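You operate a simulated robot arm through the tools that you are given. There is no shell and no other tool.

You are at the controls of a simulated robot arm. One attempt, no reset.

TASK
Swap the lens tube on the drawer case for the widest-angle one in the top drawer.
Fine: the widest of the drawer's three stands on top of the case, the one from the top stands in the drawer; shut the drawer and turn its latch shut; leave the other latches. Set down upright: what you pick out, lens tube.

Only the result counts: the job must be done as asked and must still hold three seconds after the hand-in. Knocking over, shifting, dropping, spilling or breaking anything else fails it.

THE ROBOT
A 7-joint arm with a two-finger gripper, fixed in place. Base frame: the origin is at the foot of the arm, x ahead of it, y to its left, z up. Lengths are in mm, angles in rad, forces in N, time in s.
With the tool pointing down near the work surface it reaches from about 340 to 720 mm from the base axis. Its first joint turns from -1.152 to 1.152 rad. Payload 2.45 kg.
The tool frame sits at the grasp point between the pads (the TCP): z along the fingers, y along the line on which they close. The tips reach 26 mm beyond it. Largest opening 96 mm; the body of the gripper starts 69 mm behind the TCP.
Orientation is told as [roll, pitch, yaw] about the base's x, y, z axes, in that order, counted from this pose: with the fingers straight down and closing along the base's y, the tool's x points along the base's -x, its y along +y and its z along -z.

THE INTERFACE
- The arm moves only by the tool nudge_tool. Its argument "plan" is a list of rows, each a list of 7 numbers: the shift along the base's x, y, z in mm, then the turn, a rotation vector about the base's x, y, z in rad, then the closure, from 0 (fully open) to 1 (shut). In form: [[dx, dy, dz, wx, wy, wz, hand], ...]. A call has 1 to 20 rows; each row is the pose to reach, as a shift and turn from the pose commanded when the call began. A row lasts 0.2 s, in which the tool goes at most 50 mm and 0.15 rad; a call with a longer step from one row to the next is refused whole, and so is a gripper value outside its range. A pose out of reach is approached as far as the arm can. The call stops where the force on the tool passes 40 N (or 10 N more than at its start, if that is more) or the arm is blocked; 0.2 s more then pass. The fingers move at their own pace and stop on an object; they squeeze with about 34 N. The grip force told is the motor's: it shows also when the fingers shut on nothing. Time passes only in rows, and 0.2 s behind the last, so rows that repeat a pose let the fingers close. The reply holds the time, the measured pose of the TCP, the force on the tool along the base axes, the opening and the grip force, in the units named above and with some noise, with the torque about the TCP (base axes, N m) and any sound that the robot's microphone picked up.
- Cameras (640 x 400 px; columns grow to the right, rows downward): "scene" is fixed at [165.1, -390.9, 1418.3]; the picture's right is [0.77, -0.64, 0.00], its down [-0.40, -0.48, -0.78] and it looks along [0.50, 0.60, -0.62] (base axes); focal length 327 px, centre (320, 200). "wrist" rides on the gripper at [82, 3, -98] in the tool frame; the picture's right is [-0.04, 1.00, 0.00], its down [-0.73, -0.03, -0.68] and it looks along [-0.68, -0.03, 0.73] (tool axes); focal length 256 px, centre (320, 200). There is no depth. A picture from a camera that has moved, and an enlarged one, comes with that camera's place and axes in the base frame and with its lens.
- snapshot(camera): a new picture of that camera. It takes no simulated time.
- inspect(camera, box): a new picture of the part [left, top, right, bottom] of that camera's present view, enlarged. It takes no simulated time.
- job_done(): hands the job in; it is judged then, once.

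Nothing tells you positions but the pictures and the camera data. Unless the task says otherwise, let go and move clear before handing in.

The tools are called after "Emit:" by a JSON object that holds its "fn" and its "kwargs". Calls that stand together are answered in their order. nudge_tool: Moves the arm, as the interface text tells. Its arguments: {"type":"object","properties":{"plan":{"type":"array","items":{"type":"array","items":{"type":"number"}}}},"required":["plan"]} The other tools are called the same way: snapshot (camera) takes a picture; inspect (camera, box) takes an enlarged picture of a part of a camera's view; job_done () hands the job in.

At the start:

```text
clock: 0.0
eef_pos: [394.2, 72.4, 1156.6]
tool_rot: [-0.001, -0.001, -0.001]
ft_force: [0.4, -0.2, -0.2]
wrist_torque: [0.01, 0.02, -0.01]
gripper_width: 96.0
grasp_force: 0.0
```

scene: 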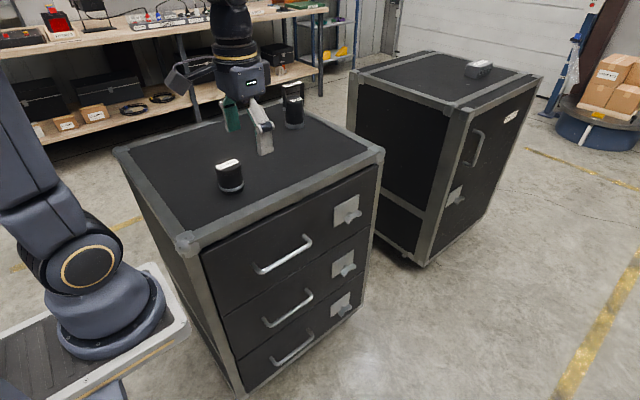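
wrist: 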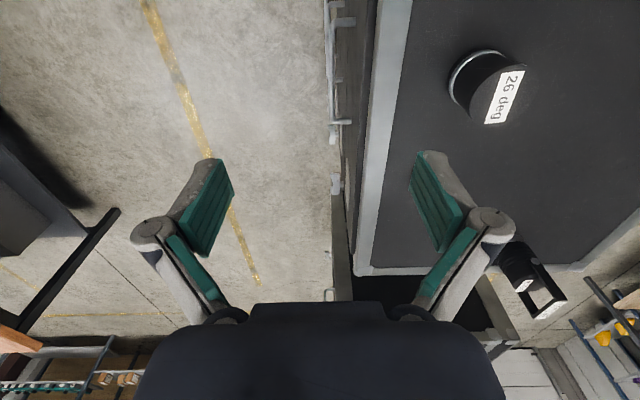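

I see a drawer case with three drawers (each with a handle and latch), a lens tube labelled "26 deg" on top near the front and another item near the back. I'll look more closely first.

Emit:
{"fn": "inspect", "kwargs": {"camera": "scene", "box": [100, 60, 400, 260]}}

Emit:
{"fn": "inspect", "kwargs": {"camera": "scene", "box": [200, 180, 400, 380]}}

Emit:
{"fn": "inspect", "kwargs": {"camera": "wrist", "box": [320, 0, 640, 200]}}

Emit:
{"fn": "inspect", "kwargs": {"camera": "wrist", "box": [440, 200, 640, 325]}}

```text
2.00 times, centred on (250, 160) of scene
camera zoom: at [165.1, -390.9, 1418.3], right [0.77, -0.64, 0.0], down [-0.4, -0.48, -0.78], along [0.5, 0.6, -0.62], focal length 654 px, centre (460, 280)
```

zoom: 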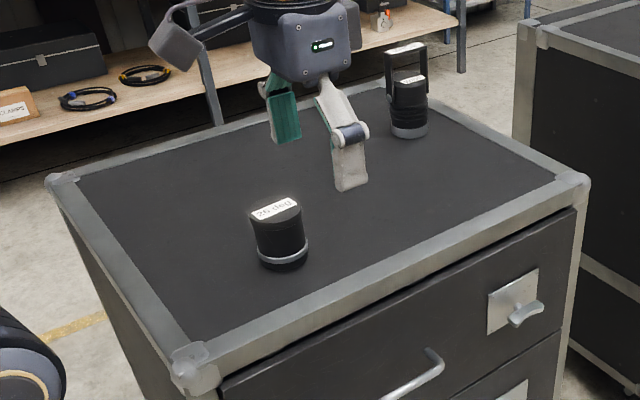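

```text
2.00 times, centred on (300, 280) of scene
camera zoom: at [165.1, -390.9, 1418.3], right [0.77, -0.64, 0.0], down [-0.4, -0.48, -0.78], along [0.5, 0.6, -0.62], focal length 654 px, centre (360, 40)
```

zoom: 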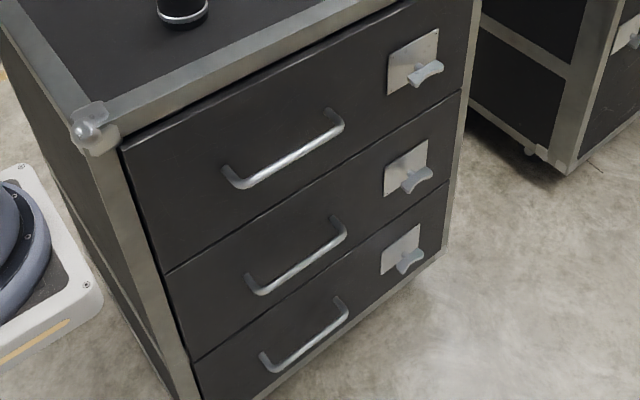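

```text
2.00 times, centred on (480, 100) of wrist
camera zoom: at [312.4, 76.2, 1256.4], right [0.04, 1.0, 0.0], down [0.73, -0.03, 0.68], along [0.68, -0.03, -0.73], focal length 512 px, centre (0, 400)
```

zoom: 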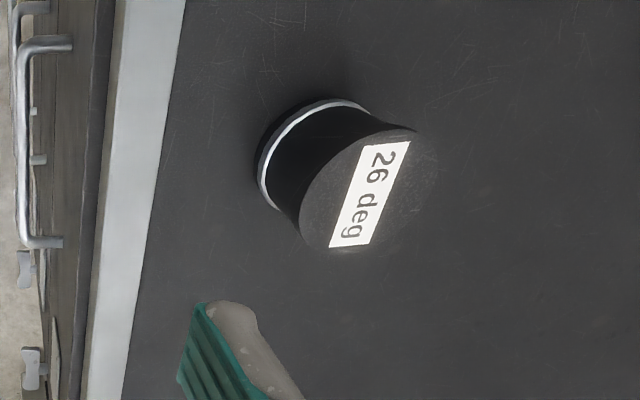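

```text
3.20 times, centred on (540, 262) of wrist
camera zoom: at [312.4, 76.2, 1256.4], right [0.04, 1.0, 0.0], down [0.73, -0.03, 0.68], along [0.68, -0.03, -0.73], focal length 819 px, centre (-384, 0)
```

zoom: 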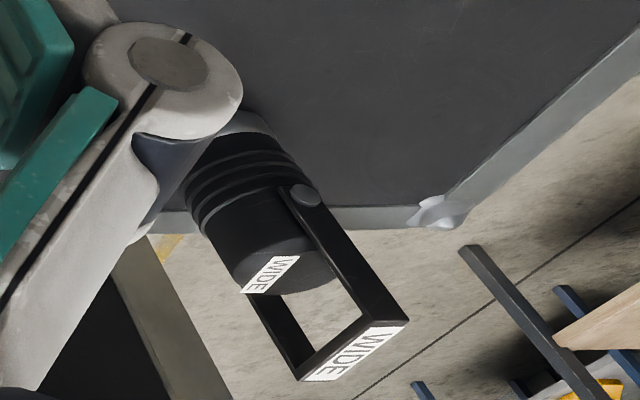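

The case top lies at about z≈925, with its front face at y≈155 facing −y. The 26 deg tube is near (419, 260), the top handle near x 380–550 at z≈780, and its latch near x≈730. I'll swing out in front and point the tool at +y so I can look at the latch and handle.

Emit:
{"fn": "nudge_tool", "kwargs": {"plan": [[0, -30, 0, 0.14, 0, 0, 0], [0, -60, 0, 0.28, 0, 0, 0], [10, -90, 0, 0.42, 0, 0, 0], [20, -120, 0, 0.56, 0, 0, 0], [30, -150, -10, 0.7, 0, 0, 0], [40, -172, -40, 0.84, 0, 0, 0], [50, -172, -80, 0.98, 0, 0, 0], [60, -172, -120, 1.12, 0, 0, 0], [70, -172, -160, 1.26, 0, 0, 0], [80, -172, -200, 1.4, 0, 0, 0], [86, -172, -240, 1.5, 0, 0, 0], [86, -172, -280, 1.57, 0, 0, 0], [86, -172, -306, 1.57, 0, 0, 0], [86, -172, -306, 1.57, 0, 0, 0]]}}

Emit:
{"fn": "snapshot", "kwargs": {"camera": "wrist"}}

Emit:
{"fn": "snapshot", "kwargs": {"camera": "scene"}}

```text
clock: 3.0
eef_pos: [479.0, -99.2, 852.5]
tool_rot: [1.573, 0.002, 0.001]
ft_force: [0.0, -0.1, -0.3]
wrist_torque: [0.0, 0.01, 0.02]
gripper_width: 96.0
grasp_force: 0.1
```

```text
taken
camera wrist: at [397.9, -196.9, 855.0], right [0.04, 0.0, 1.0], down [0.73, -0.68, -0.03], along [0.68, 0.73, -0.03], focal length 256 px, centre (320, 200)
```

wrist: 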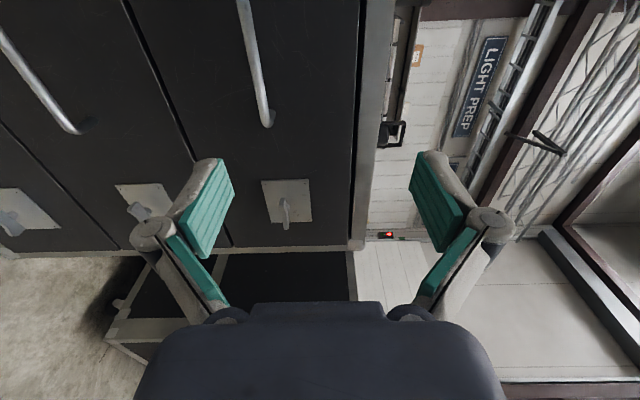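

```text
taken
```

scene: 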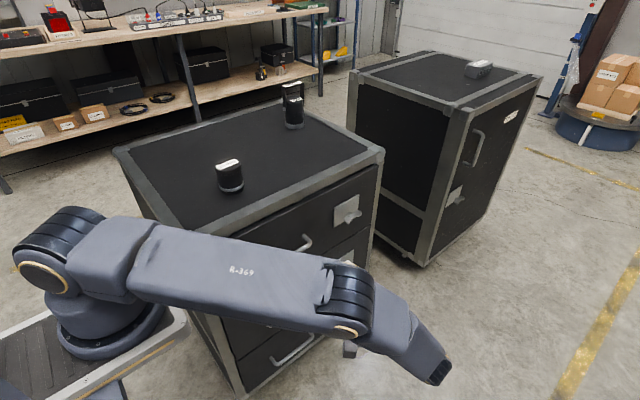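

Emit:
{"fn": "inspect", "kwargs": {"camera": "wrist", "box": [220, 150, 360, 250]}}

Emit:
{"fn": "inspect", "kwargs": {"camera": "scene", "box": [310, 170, 380, 230]}}

Emit:
{"fn": "inspect", "kwargs": {"camera": "scene", "box": [200, 60, 330, 210]}}

Emit:
{"fn": "inspect", "kwargs": {"camera": "wrist", "box": [0, 150, 200, 250]}}

```text
4.00 times, centred on (290, 200) of wrist
camera zoom: at [397.9, -196.9, 855.0], right [0.04, 0.0, 1.0], down [0.73, -0.68, -0.03], along [0.68, 0.73, -0.03], focal length 1024 px, centre (440, 200)
```

zoom: 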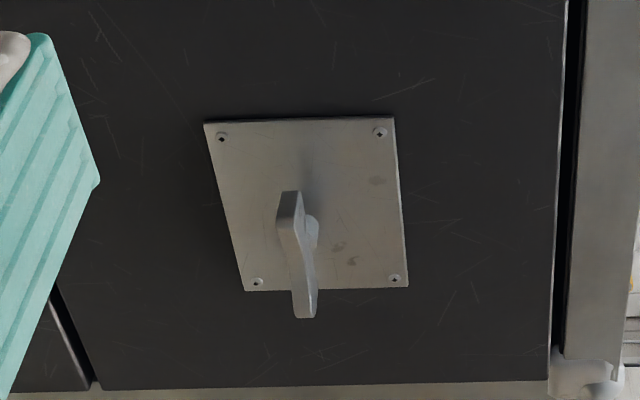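

```text
6.67 times, centred on (345, 200) of scene
camera zoom: at [165.1, -390.9, 1418.3], right [0.77, -0.64, 0.0], down [-0.4, -0.48, -0.78], along [0.5, 0.6, -0.62], focal length 2179 px, centre (153, 200)
```

zoom: 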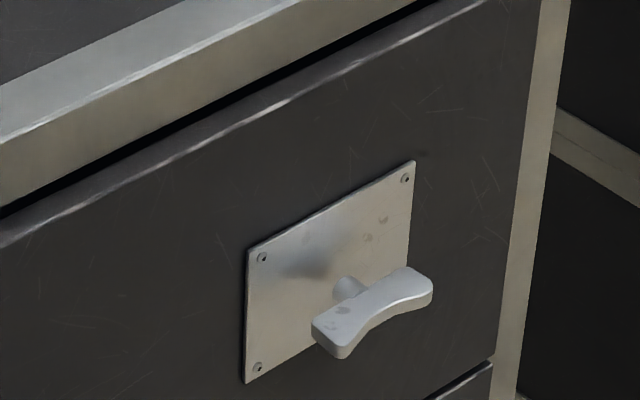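

```text
2.67 times, centred on (265, 135) of scene
camera zoom: at [165.1, -390.9, 1418.3], right [0.77, -0.64, 0.0], down [-0.4, -0.48, -0.78], along [0.5, 0.6, -0.62], focal length 872 px, centre (467, 373)
```

zoom: 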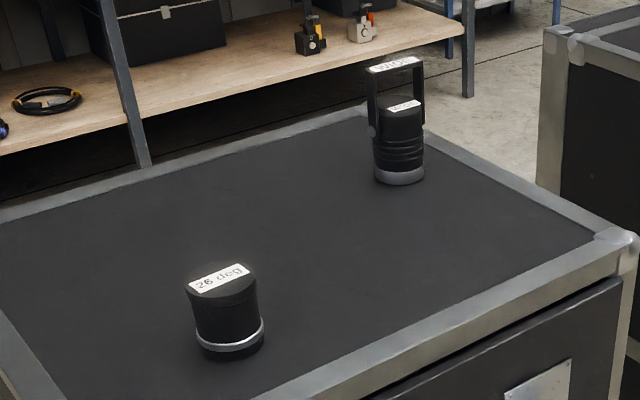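

```text
3.20 times, centred on (100, 200) of wrist
camera zoom: at [397.9, -196.9, 855.0], right [0.04, 0.0, 1.0], down [0.73, -0.68, -0.03], along [0.68, 0.73, -0.03], focal length 819 px, centre (1024, 200)
```

zoom: 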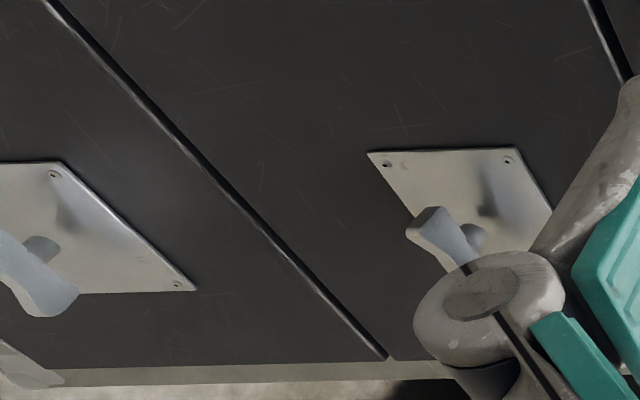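

All three latches are horizontal wing knobs. The top one is at about (703, 97, 785), standing roughly 31 mm off its plate. I'll move in front of it.

Emit:
{"fn": "nudge_tool", "kwargs": {"plan": [[45, 0, -14, 0, 0, 0, 0], [90, 10, -28, 0, 0, 0, 0], [135, 25, -42, 0, 0, 0, 0], [180, 40, -56, 0, 0, 0, 0], [224, 60, -68, 0, 0, 0, 0], [224, 100, -68, 0, 0, 0, 0], [224, 100, -68, 0, 0, 0, 0]]}}

Emit:
{"fn": "snapshot", "kwargs": {"camera": "wrist"}}

Emit:
{"fn": "snapshot", "kwargs": {"camera": "scene"}}

```text
clock: 4.6
eef_pos: [628.0, 32.2, 838.1]
tool_rot: [1.569, -0.001, -0.001]
ft_force: [0.1, 0.1, -0.4]
wrist_torque: [0.0, -0.03, 0.03]
gripper_width: 96.0
grasp_force: 0.1
out of reach, approached as far as the arm can: row 2, 3, 4, 5, 6, 7
```

```text
taken
camera wrist: at [545.7, -65.3, 841.8], right [0.04, 0.0, 1.0], down [0.73, -0.68, -0.03], along [0.68, 0.73, -0.03], focal length 256 px, centre (320, 200)
```

wrist: 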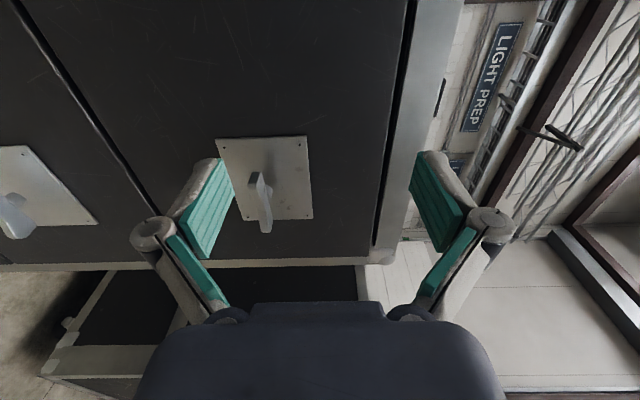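

```text
taken
```

scene: 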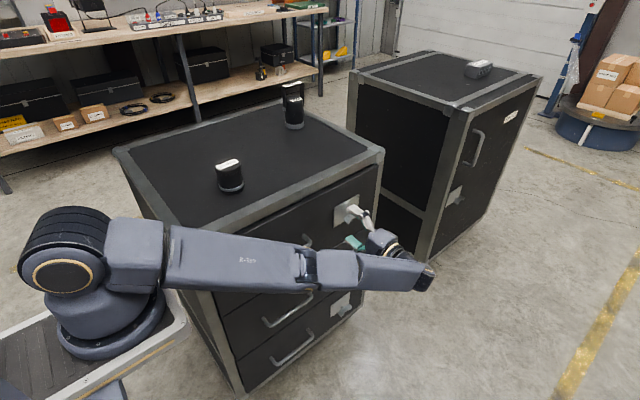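

The arm can't reach the knob with the tool pointing straight along +y. I'll look at where the arm actually stands so I can choose a better approach orientation.

Emit:
{"fn": "inspect", "kwargs": {"camera": "scene", "box": [0, 180, 320, 400]}}

```text
1.82 times, centred on (160, 290) of scene
camera zoom: at [165.0, -391.0, 1418.3], right [0.77, -0.64, 0.0], down [-0.4, -0.48, -0.78], along [0.5, 0.6, -0.62], focal length 594 px, centre (611, 36)
```

zoom: 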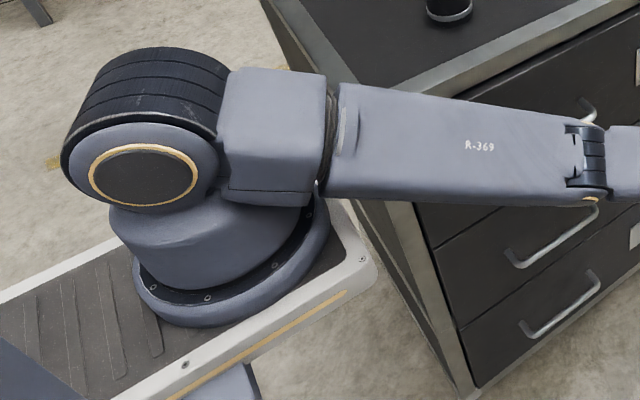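

I'll yaw the tool 0.6 rad toward +x to gain reach, then line up in front of the knob with the fingers closing vertically.

Emit:
{"fn": "nudge_tool", "kwargs": {"plan": [[0, -10, 0, 0, 0, -0.15, 0], [0, -20, 0, 0, 0, -0.3, 0], [0, -20, -15, 0, 0, -0.45, 0], [0, -20, -30, 0, 0, -0.6, 0], [15, -10, -45, 0, 0, -0.6, 0], [31, -2, -54, 0, 0, -0.6, 0], [31, -2, -54, 0, 0, -0.6, 0]]}}

Emit:
{"fn": "snapshot", "kwargs": {"camera": "wrist"}}

Emit:
{"fn": "snapshot", "kwargs": {"camera": "scene"}}

```text
clock: 6.2
eef_pos: [660.3, 30.1, 784.4]
tool_rot: [1.571, -0.001, -0.598]
ft_force: [0.7, 0.0, 0.0]
wrist_torque: [0.0, -0.01, 0.0]
gripper_width: 95.9
grasp_force: 0.2
out of reach, approached as far as the arm can: row 1, 2, 3, 4
```

```text
taken
camera wrist: at [537.5, -5.4, 787.4], right [0.03, -0.02, 1.0], down [0.22, -0.97, -0.03], along [0.97, 0.22, -0.03], focal length 256 px, centre (320, 200)
```

wrist: 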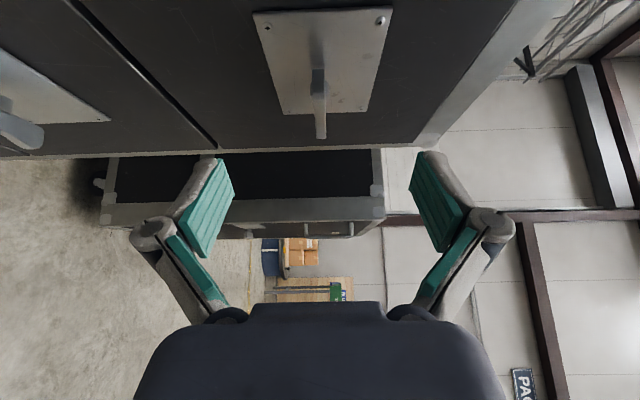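

```text
taken
```

scene: 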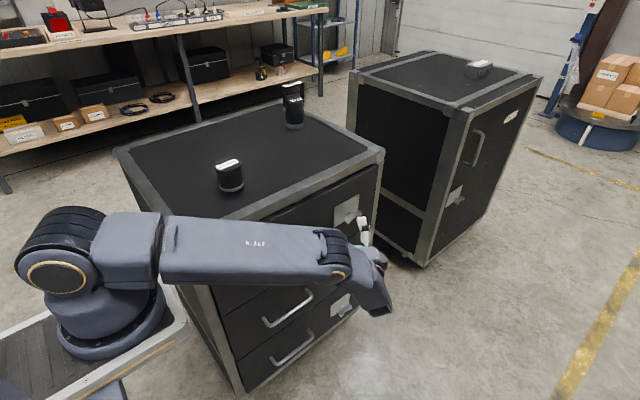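

Emit:
{"fn": "inspect", "kwargs": {"camera": "wrist", "box": [240, 0, 400, 160]}}

```text
2.50 times, centred on (320, 80) of wrist
camera zoom: at [537.5, -5.4, 787.4], right [0.03, -0.02, 1.0], down [0.22, -0.97, -0.03], along [0.97, 0.22, -0.03], focal length 640 px, centre (320, 500)
```

zoom: 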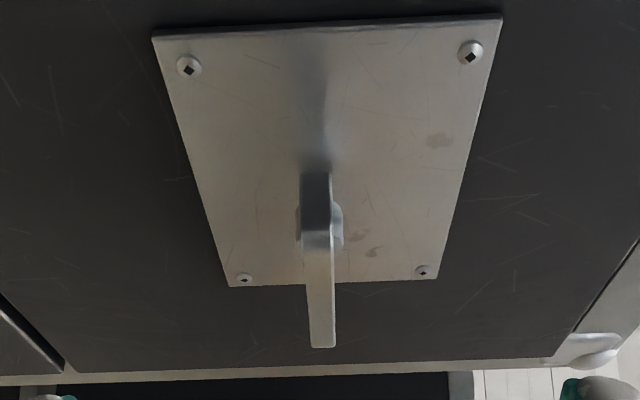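

The knob bar centre is at about (704, 100, 784) and it's roughly 8 mm thick. I'll move in and grip it.

Emit:
{"fn": "nudge_tool", "kwargs": {"plan": [[14, 20, -1, 0, 0, 0, 0], [28, 40, -1, 0, 0, 0, 0], [43, 61, -1, 0, 0, 0, 0], [43, 61, -1, 0, 0, 0, 0.3], [43, 61, -1, 0, 0, 0, 0.6], [43, 61, -1, 0, 0, 0, 0.8], [43, 61, -1, 0, 0, 0, 0.95], [43, 61, -1, 0, 0, 0, 1], [43, 61, -1, 0, 0, 0, 1]]}}

Emit:
{"fn": "snapshot", "kwargs": {"camera": "wrist"}}

```text
clock: 8.2
eef_pos: [704.3, 91.6, 783.4]
tool_rot: [1.573, -0.001, -0.598]
ft_force: [-2.7, 0.1, 6.3]
wrist_torque: [0.12, 0.0, 0.18]
gripper_width: 12.9
grasp_force: 28.9
```

```text
taken
camera wrist: at [581.3, 56.3, 787.3], right [0.03, -0.02, 1.0], down [0.22, -0.97, -0.03], along [0.97, 0.22, -0.03], focal length 256 px, centre (320, 200)
```

wrist: 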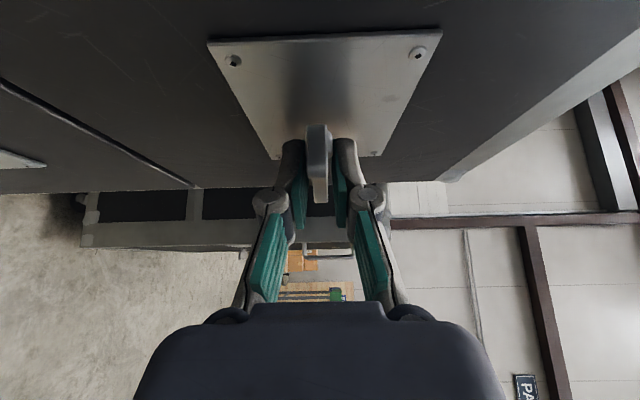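

The knob is gripped (12.9 mm). Next is a small test turn about base +y, watching the torque.

Emit:
{"fn": "nudge_tool", "kwargs": {"plan": [[0, 0, 0, 0, 0.06, 0, 1], [0, 0, 0, 0, 0.12, 0, 1], [0, 0, 0, 0, 0.12, 0, 1]]}}

```text
clock: 9.0
eef_pos: [703.6, 91.5, 783.6]
tool_rot: [1.502, 0.096, -0.606]
ft_force: [2.2, 1.7, 8.9]
wrist_torque: [0.09, -1.0, 0.65]
gripper_width: 13.3
grasp_force: 40.0
```

Emit:
{"fn": "inspect", "kwargs": {"camera": "wrist", "box": [240, 20, 400, 220]}}

Emit:
{"fn": "nudge_tool", "kwargs": {"plan": [[0, 0, 0, 0, -0.06, 0, 1], [0, 0, 0, 0, -0.12, 0, 1], [0, 0, 0, 0, -0.18, 0, 1], [0, 0, 0, 0, -0.24, 0, 1], [0, 0, 0, 0, -0.24, 0, 1]]}}

Emit:
{"fn": "inspect", "kwargs": {"camera": "wrist", "box": [240, 20, 400, 220]}}

```text
2.00 times, centred on (320, 120) of wrist
camera zoom: at [582.2, 56.4, 801.7], right [0.15, -0.02, 0.99], down [0.22, -0.97, -0.05], along [0.96, 0.22, -0.14], focal length 512 px, centre (320, 360)
```

zoom: 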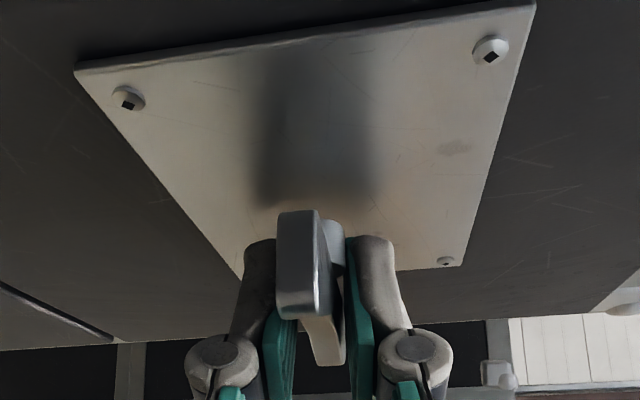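

```text
clock: 10.2
eef_pos: [703.6, 91.4, 785.0]
tool_rot: [1.642, -0.101, -0.605]
ft_force: [9.1, 0.7, 24.1]
wrist_torque: [0.35, 0.11, -0.04]
gripper_width: 12.6
grasp_force: 39.5
```

```text
2.00 times, centred on (320, 120) of wrist
camera zoom: at [581.4, 56.4, 772.7], right [-0.09, -0.02, 1.0], down [0.22, -0.97, 0.0], along [0.97, 0.22, 0.09], focal length 512 px, centre (320, 360)
```

zoom: 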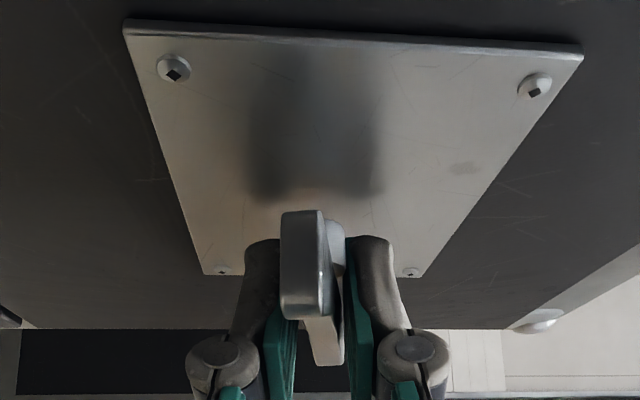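

Turning negative is nearly torque-free, while positive resists with about 1 N·m, so the latch seems to open left-end-down. I'll continue a little further that way.

Emit:
{"fn": "nudge_tool", "kwargs": {"plan": [[0, 0, 1, 0, -0.06, 0, 1], [0, 0, 2, 0, -0.12, 0, 1], [0, 0, 2, 0, -0.18, 0, 1], [0, 0, 2, 0, -0.18, 0, 1]]}}

Emit:
{"fn": "inspect", "kwargs": {"camera": "wrist", "box": [240, 20, 400, 220]}}

Emit:
{"fn": "inspect", "kwargs": {"camera": "scene", "box": [310, 170, 410, 270]}}

```text
clock: 11.2
eef_pos: [703.2, 91.3, 784.9]
tool_rot: [1.744, -0.25, -0.623]
ft_force: [16.4, -0.5, 12.2]
wrist_torque: [0.02, 0.0, 0.07]
gripper_width: 12.7
grasp_force: 40.0
```

```text
2.00 times, centred on (320, 120) of wrist
camera zoom: at [585.1, 56.4, 752.1], right [-0.27, -0.02, 0.96], down [0.22, -0.98, 0.04], along [0.94, 0.22, 0.26], focal length 512 px, centre (320, 360)
```

zoom: 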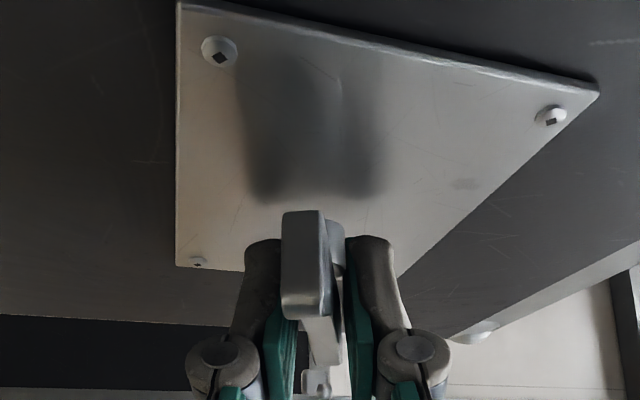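

```text
4.00 times, centred on (360, 220) of scene
camera zoom: at [165.2, -391.0, 1418.3], right [0.77, -0.64, 0.0], down [-0.4, -0.48, -0.78], along [0.5, 0.6, -0.62], focal length 1307 px, centre (160, 120)
```

zoom: 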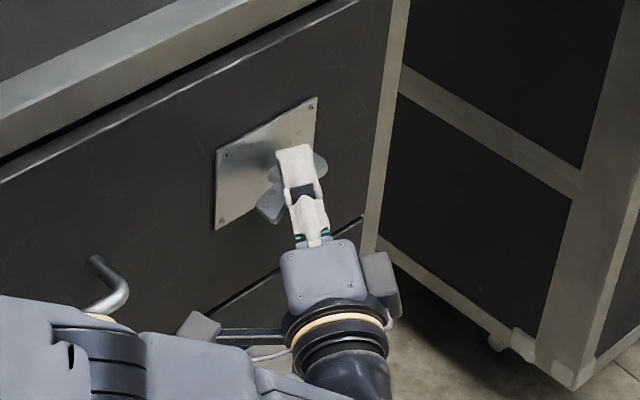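

It turns freely. I'll keep going in the negative direction.

Emit:
{"fn": "nudge_tool", "kwargs": {"plan": [[0, 0, 0, 0, -0.08, 0, 1], [0, 0, 0, 0, -0.16, 0, 1], [0, 0, 0, 0, -0.24, 0, 1], [0, 0, 0, 0, -0.32, 0, 1], [0, 0, 0, 0, -0.32, 0, 1]]}}

Emit:
{"fn": "inspect", "kwargs": {"camera": "scene", "box": [310, 170, 410, 270]}}

```text
clock: 12.0
eef_pos: [702.6, 90.7, 785.3]
tool_rot: [1.779, -0.315, -0.647]
ft_force: [10.9, 2.1, -6.7]
wrist_torque: [-0.27, -0.03, 0.21]
gripper_width: 12.7
grasp_force: 40.1
out of reach, approached as far as the arm can: row 1, 2, 3
stopped in row 3: the force on the tool passed its limit at 44 N (the readings are from after the stop); the commanded pose is now the measured one
```

```text
4.00 times, centred on (360, 220) of scene
camera zoom: at [165.5, -390.9, 1418.3], right [0.77, -0.64, 0.0], down [-0.4, -0.48, -0.78], along [0.5, 0.6, -0.62], focal length 1307 px, centre (160, 120)
```

zoom: 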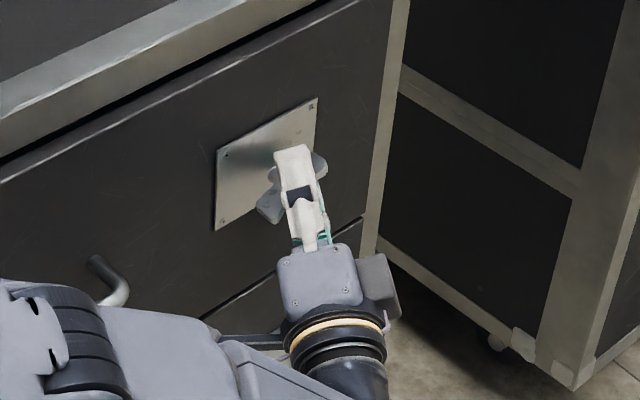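

The grip-turn ran out of reach at about −0.37 rad. I'll let go, back off, and push the left end of the knob down with the closed fingertips from above.

Emit:
{"fn": "nudge_tool", "kwargs": {"plan": [[0, 0, 0, 0, 0, 0, 0.6], [0, 0, 0, 0, 0, 0, 0.5], [0, 0, 0, 0, 0, 0, 0.5], [-11, -17, -4, 0, 0, 0, 0.5], [-28, -42, -10, 0, 0, 0, 0.5], [-50, -70, -12, 0, 0, 0, 0.5], [-85, -100, 10, 0, 0, 0, 0.5], [-110, -130, 40, 0, 0, 0.13, 0.5], [-110, -140, 80, 0, 0, 0.26, 0.5], [-110, -140, 110, 0, 0, 0.39, 0.5], [-110, -140, 140, 0, 0, 0.52, 0.5], [-110, -140, 140, 0, 0, 0.647, 0.5]]}}

Emit:
{"fn": "inspect", "kwargs": {"camera": "scene", "box": [290, 150, 420, 270]}}

```text
refused: row 7 steps farther than a row can; nothing moved
```

```text
3.33 times, centred on (355, 210) of scene
camera zoom: at [165.5, -390.9, 1418.3], right [0.77, -0.64, 0.0], down [-0.4, -0.48, -0.78], along [0.5, 0.6, -0.62], focal length 1089 px, centre (203, 167)
```

zoom: 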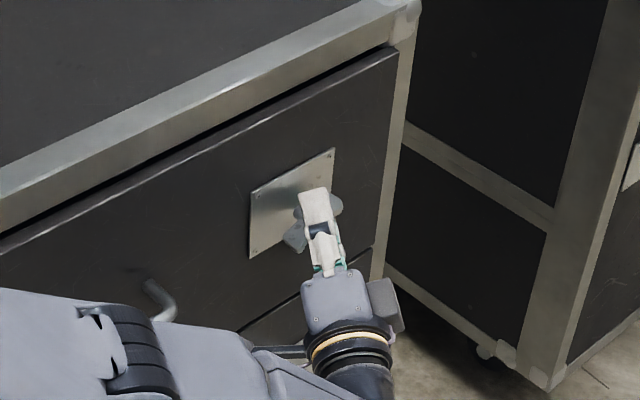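

Emit:
{"fn": "nudge_tool", "kwargs": {"plan": [[0, 0, 0, 0, 0, 0, 0.6], [0, 0, 0, 0, 0, 0, 0.5], [0, 0, 0, 0, 0, 0, 0.5], [-11, -17, -4, 0, 0, 0, 0.5], [-28, -42, -10, 0, 0, 0, 0.5], [-50, -70, -12, 0, 0, 0, 0.5], [-70, -95, 5, 0, 0, 0, 0.5], [-90, -120, 30, 0, 0, 0.13, 0.5], [-110, -140, 60, 0, 0, 0.26, 0.5], [-110, -140, 100, 0, 0, 0.39, 0.5], [-110, -140, 140, 0, 0, 0.52, 0.5], [-110, -140, 140, 0, 0, 0.647, 0.5]]}}

Emit:
{"fn": "inspect", "kwargs": {"camera": "scene", "box": [290, 150, 420, 270]}}

```text
clock: 14.6
eef_pos: [591.1, -49.1, 925.9]
tool_rot: [1.78, -0.315, 0.004]
ft_force: [-0.7, 0.6, 0.1]
wrist_torque: [-0.02, -0.01, -0.03]
gripper_width: 48.1
grasp_force: 0.1
```

```text
3.33 times, centred on (355, 210) of scene
camera zoom: at [165.0, -391.0, 1418.3], right [0.77, -0.64, 0.0], down [-0.4, -0.48, -0.78], along [0.5, 0.6, -0.62], focal length 1089 px, centre (203, 167)
```

zoom: 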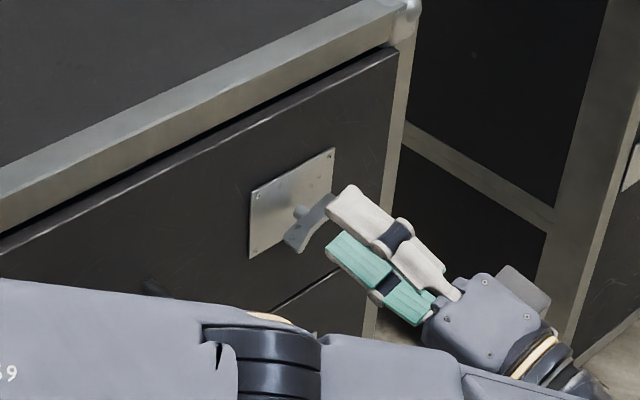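

The knob stayed tilted. I'll reorient so the tool points down and forward with the fingers closed.

Emit:
{"fn": "nudge_tool", "kwargs": {"plan": [[0, 0, 0, 0, 0.105, 0, 0.8], [0, 0, 0, 0, 0.21, 0, 1], [0, 0, 0, 0, 0.315, 0, 1], [0, 0, 0, 0, 0.315, 0, 1]]}}

Emit:
{"fn": "nudge_tool", "kwargs": {"plan": [[10, 0, 0, -0.15, 0, 0, 1], [20, 0, 0, -0.3, 0, 0, 1], [30, 0, 0, -0.45, 0, 0, 1], [40, 0, 0, -0.6, 0, 0, 1], [50, 0, 0, -0.75, 0, 0, 1], [60, 0, 0, -0.9, 0, 0, 1], [70, 10, 0, -1.05, 0, 0, 1], [80, 20, 0, -1.18, 0, 0, 1]]}}

Emit:
{"fn": "nudge_tool", "kwargs": {"plan": [[0, 20, -20, 0, -0.1, 0, 1], [0, 40, -40, 0, -0.2, 0, 1], [0, 40, -40, 0, -0.2, 0, 1]]}}

Emit:
{"fn": "snapshot", "kwargs": {"camera": "wrist"}}

Emit:
{"fn": "snapshot", "kwargs": {"camera": "scene"}}

```text
clock: 15.6
eef_pos: [592.5, -48.9, 926.7]
tool_rot: [1.783, -0.001, 0.001]
ft_force: [-0.8, 0.7, -0.1]
wrist_torque: [-0.01, 0.01, -0.03]
gripper_width: 0.0
grasp_force: 28.8
```

```text
clock: 17.4
eef_pos: [672.3, -29.5, 926.2]
tool_rot: [0.6, 0.0, 0.002]
ft_force: [-0.1, -0.4, -0.1]
wrist_torque: [-0.01, 0.02, -0.01]
gripper_width: 0.0
grasp_force: 28.6
```

```text
clock: 18.2
eef_pos: [672.7, 10.9, 885.2]
tool_rot: [0.601, -0.202, 0.004]
ft_force: [0.1, -0.5, -0.2]
wrist_torque: [-0.05, 0.01, 0.02]
gripper_width: 0.0
grasp_force: 28.6
```

```text
taken
camera wrist: at [576.0, -41.6, 951.0], right [-0.08, 0.82, 0.56], down [0.61, -0.41, 0.68], along [0.79, 0.4, -0.47], focal length 256 px, centre (320, 200)
```

wrist: 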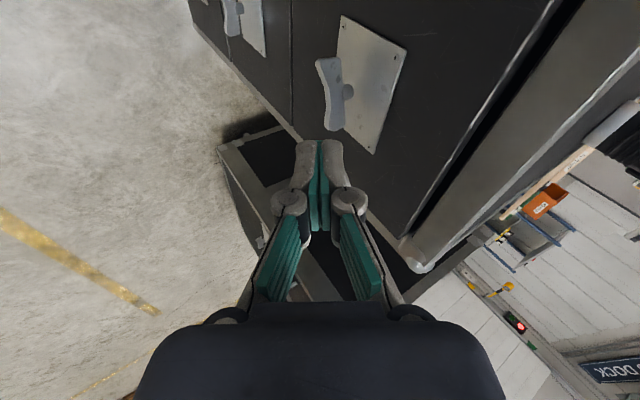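

```text
taken
```

scene: 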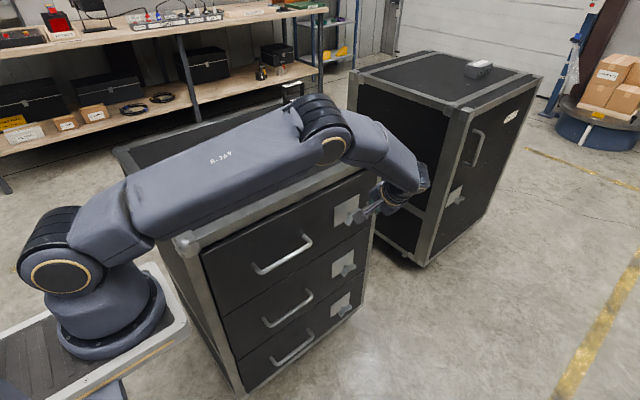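

The knob is clearly visible. I'll bring the closed fingertips down onto its left end and push along the arc.

Emit:
{"fn": "nudge_tool", "kwargs": {"plan": [[1, 25, -20, 0, 0, 0, 1], [2, 50, -40, 0, 0, 0, 1], [3, 72, -59, 0, 0, 0, 1], [3, 72, -59, 0, 0, 0, 1]]}}

Emit:
{"fn": "inspect", "kwargs": {"camera": "wrist", "box": [240, 50, 440, 250]}}

Emit:
{"fn": "inspect", "kwargs": {"camera": "scene", "box": [310, 160, 410, 260]}}

```text
clock: 19.2
eef_pos: [673.4, 83.9, 826.3]
tool_rot: [0.601, -0.199, 0.001]
ft_force: [0.1, -0.3, 0.4]
wrist_torque: [-0.03, -0.02, 0.01]
gripper_width: 0.1
grasp_force: 28.4
```

```text
2.00 times, centred on (340, 150) of wrist
camera zoom: at [577.7, 30.2, 892.0], right [-0.07, 0.82, 0.56], down [0.61, -0.41, 0.68], along [0.79, 0.4, -0.47], focal length 512 px, centre (280, 300)
```

zoom: 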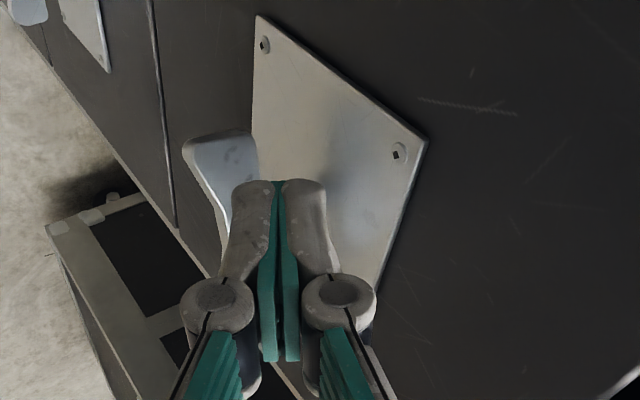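

```text
4.00 times, centred on (360, 210) of scene
camera zoom: at [165.1, -390.9, 1418.3], right [0.77, -0.64, 0.0], down [-0.4, -0.48, -0.78], along [0.5, 0.6, -0.62], focal length 1307 px, centre (160, 160)
```

zoom: 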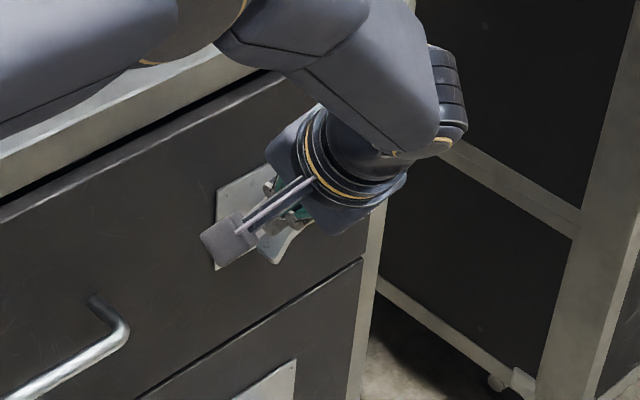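

Emit:
{"fn": "nudge_tool", "kwargs": {"plan": [[3, 0, -12, 0, 0, 0, 1], [3, 0, -19, 0, 0, 0, 1], [2, 0, -24, 0, 0, 0, 1], [2, 0, -29, 0, 0, 0, 1], [3, 0, -34, 0, 0, 0, 1], [5, 0, -38, 0, 0, 0, 1], [8, 0, -41, 0, 0, 0, 1], [10, 0, -42, 0, 0, 0, 1], [10, 0, -42, 0, 0, 0, 1]]}}

Emit:
{"fn": "inspect", "kwargs": {"camera": "wrist", "box": [240, 50, 440, 250]}}

Emit:
{"fn": "inspect", "kwargs": {"camera": "scene", "box": [310, 160, 410, 260]}}

```text
clock: 21.0
eef_pos: [680.1, 84.9, 784.8]
tool_rot: [0.606, -0.185, 0.014]
ft_force: [-7.0, -0.7, 1.4]
wrist_torque: [0.0, 0.1, 0.02]
gripper_width: 0.0
grasp_force: 28.0
stopped in row 9: the force on the tool passed its limit at 41 N (the readings are from after the stop); the commanded pose is now the measured one
```

```text
2.00 times, centred on (340, 150) of wrist
camera zoom: at [585.2, 30.4, 849.8], right [-0.08, 0.82, 0.57], down [0.63, -0.4, 0.67], along [0.78, 0.41, -0.48], focal length 512 px, centre (280, 300)
```

zoom: 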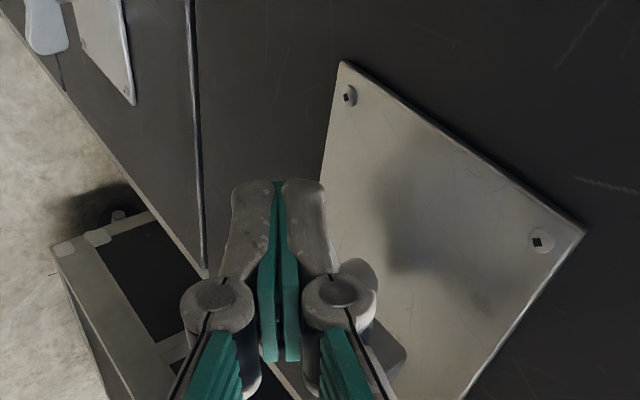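

```text
4.00 times, centred on (360, 210) of scene
camera zoom: at [165.0, -391.0, 1418.4], right [0.77, -0.64, 0.0], down [-0.4, -0.48, -0.78], along [0.5, 0.6, -0.62], focal length 1307 px, centre (160, 160)
```

zoom: 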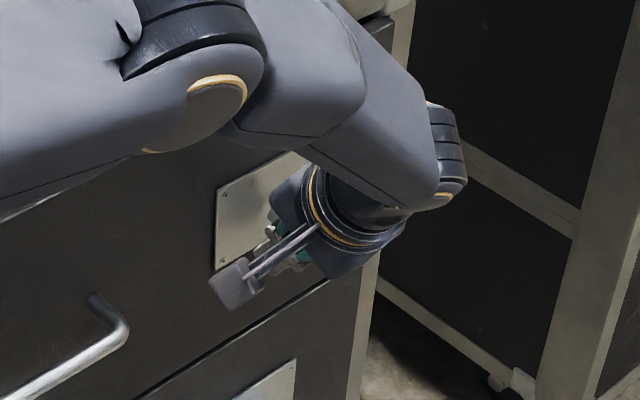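

The push ended against something solid, probably the knob's end stop. I'll back off and look.

Emit:
{"fn": "nudge_tool", "kwargs": {"plan": [[-12, 0, 0, 0, 0, 0, 1], [-20, -20, 20, 0, 0, 0, 1], [-30, -50, 45, 0, 0, 0, 1], [-60, -80, 70, 0, 0, 0, 1], [-90, -110, 90, 0, 0, 0, 1], [-120, -130, 100, 0, 0, 0, 1]]}}

Emit:
{"fn": "snapshot", "kwargs": {"camera": "wrist"}}

Emit:
{"fn": "snapshot", "kwargs": {"camera": "scene"}}

Emit:
{"fn": "inspect", "kwargs": {"camera": "wrist", "box": [240, 0, 400, 140]}}

Emit:
{"fn": "inspect", "kwargs": {"camera": "scene", "box": [310, 160, 410, 260]}}

```text
clock: 22.4
eef_pos: [560.2, -45.4, 884.7]
tool_rot: [0.605, -0.188, 0.01]
ft_force: [0.2, -0.5, -0.3]
wrist_torque: [-0.01, -0.01, 0.01]
gripper_width: 0.2
grasp_force: 28.8
```

```text
taken
camera wrist: at [465.8, -99.6, 950.1], right [-0.08, 0.82, 0.57], down [0.62, -0.4, 0.67], along [0.78, 0.4, -0.48], focal length 256 px, centre (320, 200)
```

wrist: 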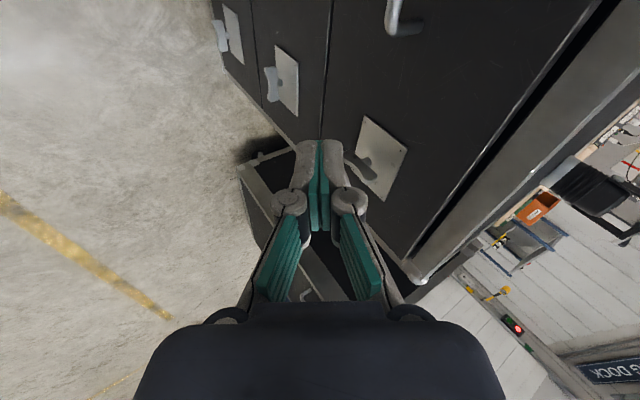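

```text
taken
```

scene: 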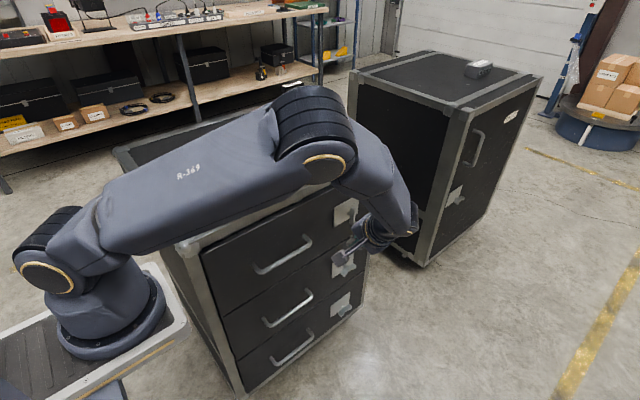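

```text
2.86 times, centred on (320, 70) of wrist
camera zoom: at [465.8, -99.6, 950.1], right [-0.08, 0.82, 0.57], down [0.62, -0.4, 0.67], along [0.78, 0.4, -0.48], focal length 731 px, centre (320, 571)
```

zoom: 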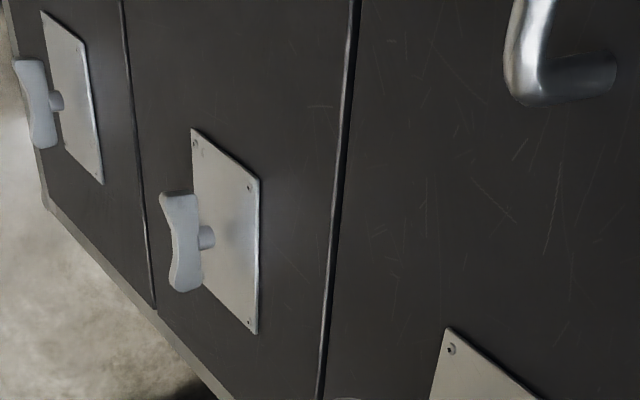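

```text
4.00 times, centred on (360, 210) of scene
camera zoom: at [165.1, -390.9, 1418.3], right [0.77, -0.64, 0.0], down [-0.4, -0.48, -0.78], along [0.5, 0.6, -0.62], focal length 1307 px, centre (160, 160)
```

zoom: 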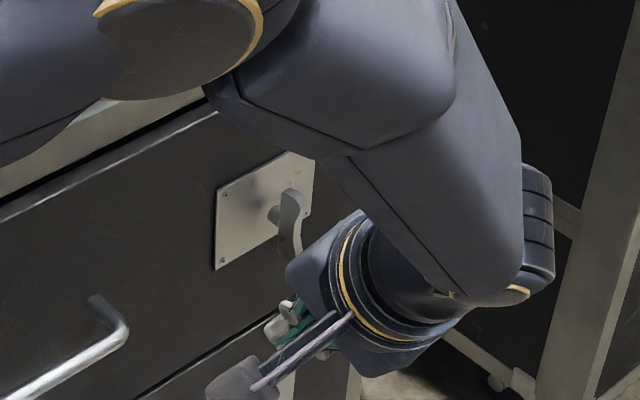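

Emit:
{"fn": "inspect", "kwargs": {"camera": "wrist", "box": [340, 100, 440, 210]}}

```text
3.64 times, centred on (390, 155) of wrist
camera zoom: at [465.8, -99.6, 950.1], right [-0.08, 0.82, 0.57], down [0.62, -0.4, 0.67], along [0.78, 0.4, -0.48], focal length 931 px, centre (66, 364)
```

zoom: 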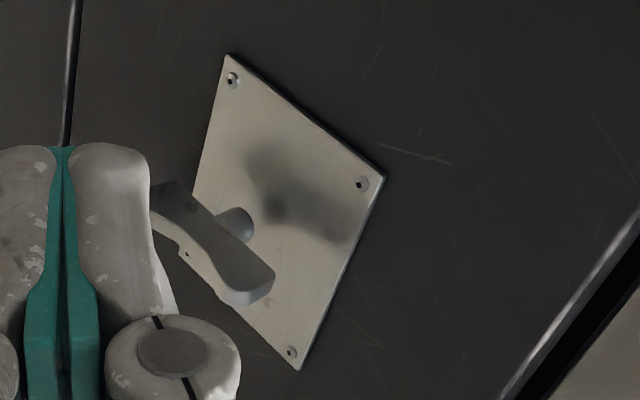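

The knob is now vertical (quarter turn). I'll reorient toward the top drawer's handle and look at it.

Emit:
{"fn": "nudge_tool", "kwargs": {"plan": [[-30, -20, 0, 0, 0.1, 0, 0.8], [-60, -30, 0, 0, 0.188, 0, 0.5], [-100, -35, 0, 0, 0.188, 0, 0.4]]}}

Emit:
{"fn": "nudge_tool", "kwargs": {"plan": [[0, 0, -15, 0.14, 0, 0, 0.4], [0, 0, -30, 0.28, 0, 0, 0.4], [0, 0, -45, 0.42, 0, 0, 0.4], [0, 0, -60, 0.56, 0, 0, 0.4], [0, 0, -75, 0.7, 0, 0, 0.4], [0, 0, -90, 0.84, 0, 0, 0.4], [0, 0, -100, 0.966, 0, 0, 0.4], [0, 0, -100, 0.966, 0, 0, 0.4]]}}

Emit:
{"fn": "snapshot", "kwargs": {"camera": "wrist"}}

Emit:
{"fn": "snapshot", "kwargs": {"camera": "scene"}}

```text
clock: 23.2
eef_pos: [460.3, -81.2, 884.4]
tool_rot: [0.607, 0.0, 0.01]
ft_force: [-0.2, 0.8, 0.5]
wrist_torque: [0.0, -0.03, 0.0]
gripper_width: 57.8
grasp_force: 0.0
```

```text
clock: 25.0
eef_pos: [461.0, -80.2, 784.8]
tool_rot: [1.575, -0.009, 0.005]
ft_force: [0.4, 0.4, 0.0]
wrist_torque: [-0.02, 0.0, 0.03]
gripper_width: 57.5
grasp_force: 0.0
```

```text
taken
camera wrist: at [380.0, -179.7, 786.6], right [0.03, 0.0, 1.0], down [0.74, -0.67, -0.03], along [0.67, 0.74, -0.02], focal length 256 px, centre (320, 200)
```

wrist: 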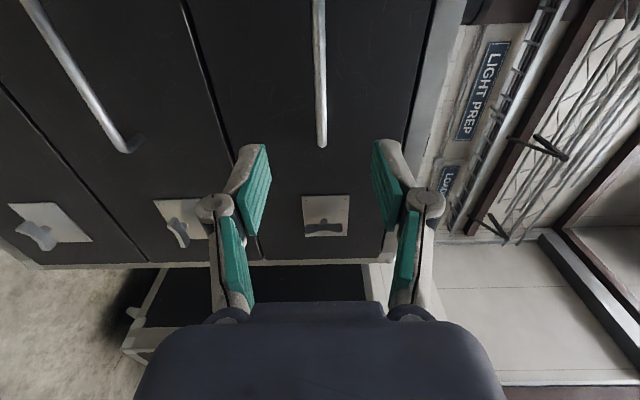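

```text
taken
```

scene: 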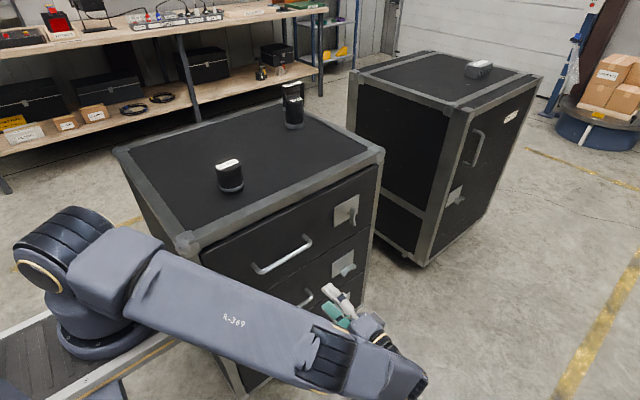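

Emit:
{"fn": "inspect", "kwargs": {"camera": "scene", "box": [230, 210, 350, 290]}}

Emit:
{"fn": "inspect", "kwargs": {"camera": "wrist", "box": [260, 0, 380, 240]}}

```text
5.00 times, centred on (290, 250) of scene
camera zoom: at [165.1, -390.9, 1418.3], right [0.77, -0.64, 0.0], down [-0.4, -0.48, -0.78], along [0.5, 0.6, -0.62], focal length 1634 px, centre (470, -50)
```

zoom: 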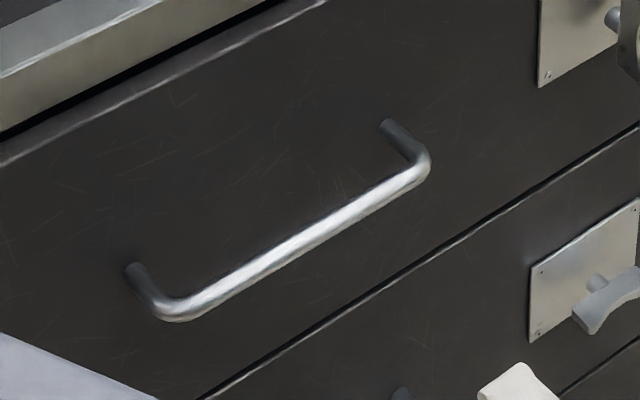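

```text
1.67 times, centred on (320, 120) of wrist
camera zoom: at [380.0, -179.7, 786.6], right [0.03, 0.0, 1.0], down [0.74, -0.67, -0.03], along [0.67, 0.74, -0.02], focal length 427 px, centre (320, 333)
```

zoom: 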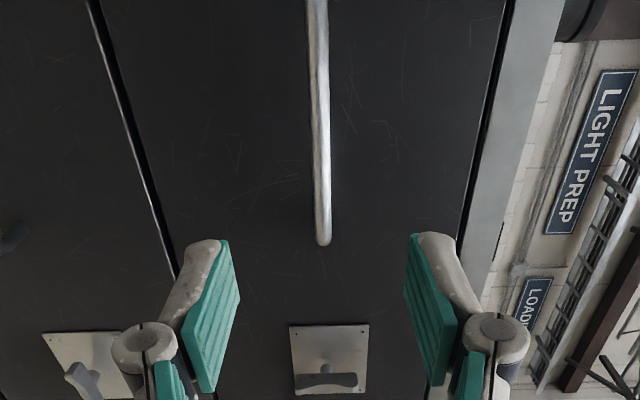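

The handle bar is at y≈94, z≈785, x 381–536. I'll grip it at the centre.

Emit:
{"fn": "nudge_tool", "kwargs": {"plan": [[-1, 40, 0, 0, 0, 0, 0.4], [-2, 80, 0, 0, 0, 0, 0.4], [-3, 120, 0, 0, 0, 0, 0.4], [-3, 150, 0, 0, 0, 0, 0.4], [-3, 170, 0, 0, 0, 0, 0.4], [-3, 170, 0, 0, 0, 0, 0.7], [-3, 170, 0, 0, 0, 0, 0.9], [-3, 170, 0, 0, 0, 0, 1], [-3, 170, 0, 0, 0, 0, 1], [-3, 170, 0, 0, 0, 0, 1]]}}

Emit:
{"fn": "snapshot", "kwargs": {"camera": "wrist"}}

```text
clock: 27.2
eef_pos: [456.7, 90.1, 784.3]
tool_rot: [1.578, -0.009, 0.006]
ft_force: [-1.6, 0.4, 15.5]
wrist_torque: [0.03, 0.48, 0.16]
gripper_width: 10.5
grasp_force: 37.8
```

```text
taken
camera wrist: at [376.9, -9.3, 787.0], right [0.03, -0.01, 1.0], down [0.74, -0.67, -0.03], along [0.67, 0.74, -0.02], focal length 256 px, centre (320, 200)
```

wrist: 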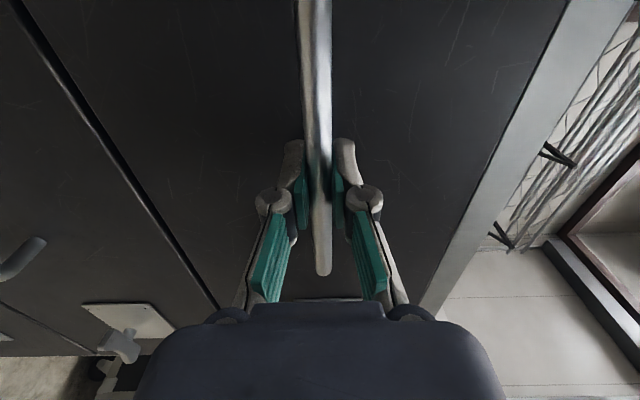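

Gripped (10.5 mm). Now I'll pull gently.

Emit:
{"fn": "nudge_tool", "kwargs": {"plan": [[0, -2, 1, 0, 0, 0, 1], [0, -5, 1, 0, 0, 0, 1], [0, -10, 1, 0, 0, 0, 1], [0, -16, 1, 0, 0, 0, 1], [0, -23, 1, 0, 0, 0, 1], [0, -30, 1, 0, 0, 0, 1], [0, -36, 1, 0, 0, 0, 1], [0, -40, 1, 0, 0, 0, 1], [0, -42, 1, 0, 0, 0, 1]]}}

Emit:
{"fn": "snapshot", "kwargs": {"camera": "scene"}}

```text
clock: 29.2
eef_pos: [458.2, 47.4, 784.9]
tool_rot: [1.573, -0.007, 0.006]
ft_force: [-2.6, 2.7, 6.6]
wrist_torque: [0.01, 0.38, -0.28]
gripper_width: 10.7
grasp_force: 37.8
```

```text
taken
```

scene: 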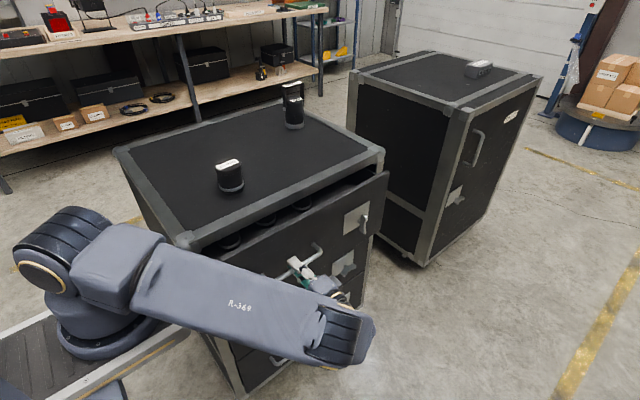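

The drawer is opening and the tubes can be seen just behind its front. I'll keep pulling.

Emit:
{"fn": "nudge_tool", "kwargs": {"plan": [[0, -3, 0, 0, 0, 0, 1], [0, -9, 0, 0, 0, 0, 1], [0, -17, 0, 0, 0, 0, 1], [0, -27, 0, 0, 0, 0, 1], [0, -37, 0, 0, 0, 0, 1], [0, -47, 0, 0, 0, 0, 1], [0, -57, 0, 0, 0, 0, 1], [0, -67, 0, 0, 0, 0, 1], [0, -77, 0, 0, 0, 0, 1], [0, -87, 0, 0, 0, 0, 1], [0, -97, 0, 0, 0, 0, 1], [0, -107, 0, 0, 0, 0, 1], [0, -117, 0, 0, 0, 0, 1], [0, -126, 0, 0, 0, 0, 1], [0, -132, 0, 0, 0, 0, 1], [0, -136, 0, 0, 0, 0, 1], [0, -138, 0, 0, 0, 0, 1]]}}

Emit:
{"fn": "snapshot", "kwargs": {"camera": "scene"}}

Emit:
{"fn": "inspect", "kwargs": {"camera": "scene", "box": [180, 150, 400, 290]}}

```text
clock: 32.8
eef_pos: [457.2, -91.2, 784.1]
tool_rot: [1.573, -0.007, 0.005]
ft_force: [-4.0, 2.6, 0.3]
wrist_torque: [-0.03, 0.45, -0.09]
gripper_width: 10.6
grasp_force: 37.8
```

```text
taken
```

scene: 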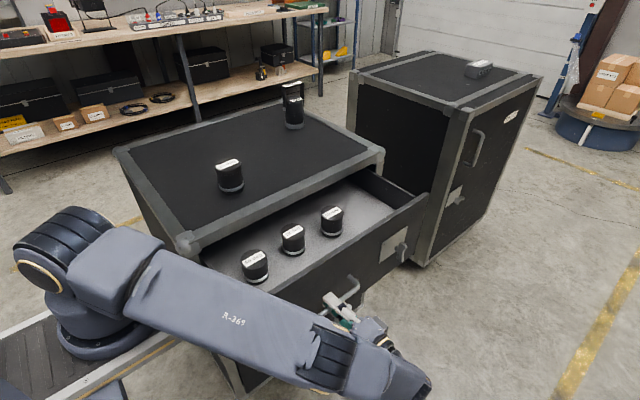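

```text
2.86 times, centred on (290, 220) of scene
camera zoom: at [165.0, -390.9, 1418.4], right [0.77, -0.64, 0.0], down [-0.4, -0.48, -0.78], along [0.5, 0.6, -0.62], focal length 934 px, centre (406, 143)
```

zoom: 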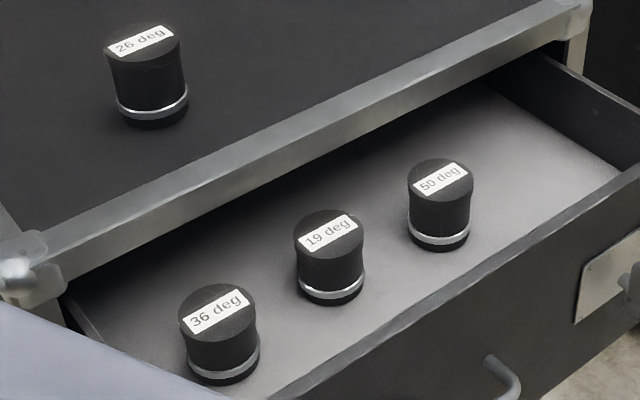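

The drawer tubes read 36, 19 and 50 deg, so the widest is 50 deg. I'll let go of the handle, back away and rise for an overhead look.

Emit:
{"fn": "nudge_tool", "kwargs": {"plan": [[0, 0, 0, 0, 0, 0, 0.7], [0, 0, 0, 0, 0, 0, 0.5], [0, 0, 0, 0, 0, 0, 0.5], [0, -10, 0, 0, 0, 0, 0.5], [0, -25, 0, 0, 0, 0, 0.5], [0, -45, 0, 0, 0, 0, 0.5], [0, -45, 0, 0, 0, 0, 0.5]]}}

Emit:
{"fn": "snapshot", "kwargs": {"camera": "scene"}}

```text
clock: 34.4
eef_pos: [458.0, -135.7, 784.9]
tool_rot: [1.572, -0.009, 0.007]
ft_force: [0.2, -0.7, -0.5]
wrist_torque: [-0.01, 0.0, 0.01]
gripper_width: 47.8
grasp_force: 0.0
```

```text
taken
```

scene: 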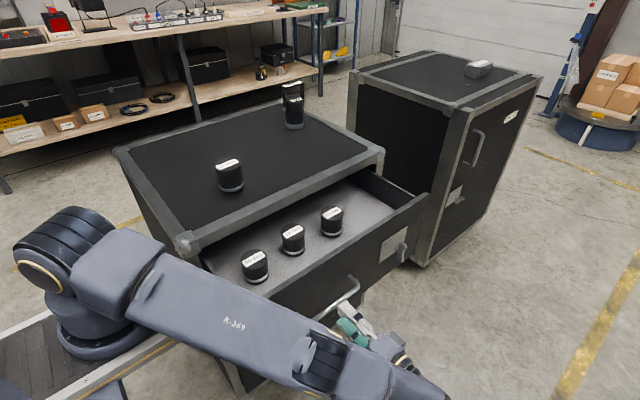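

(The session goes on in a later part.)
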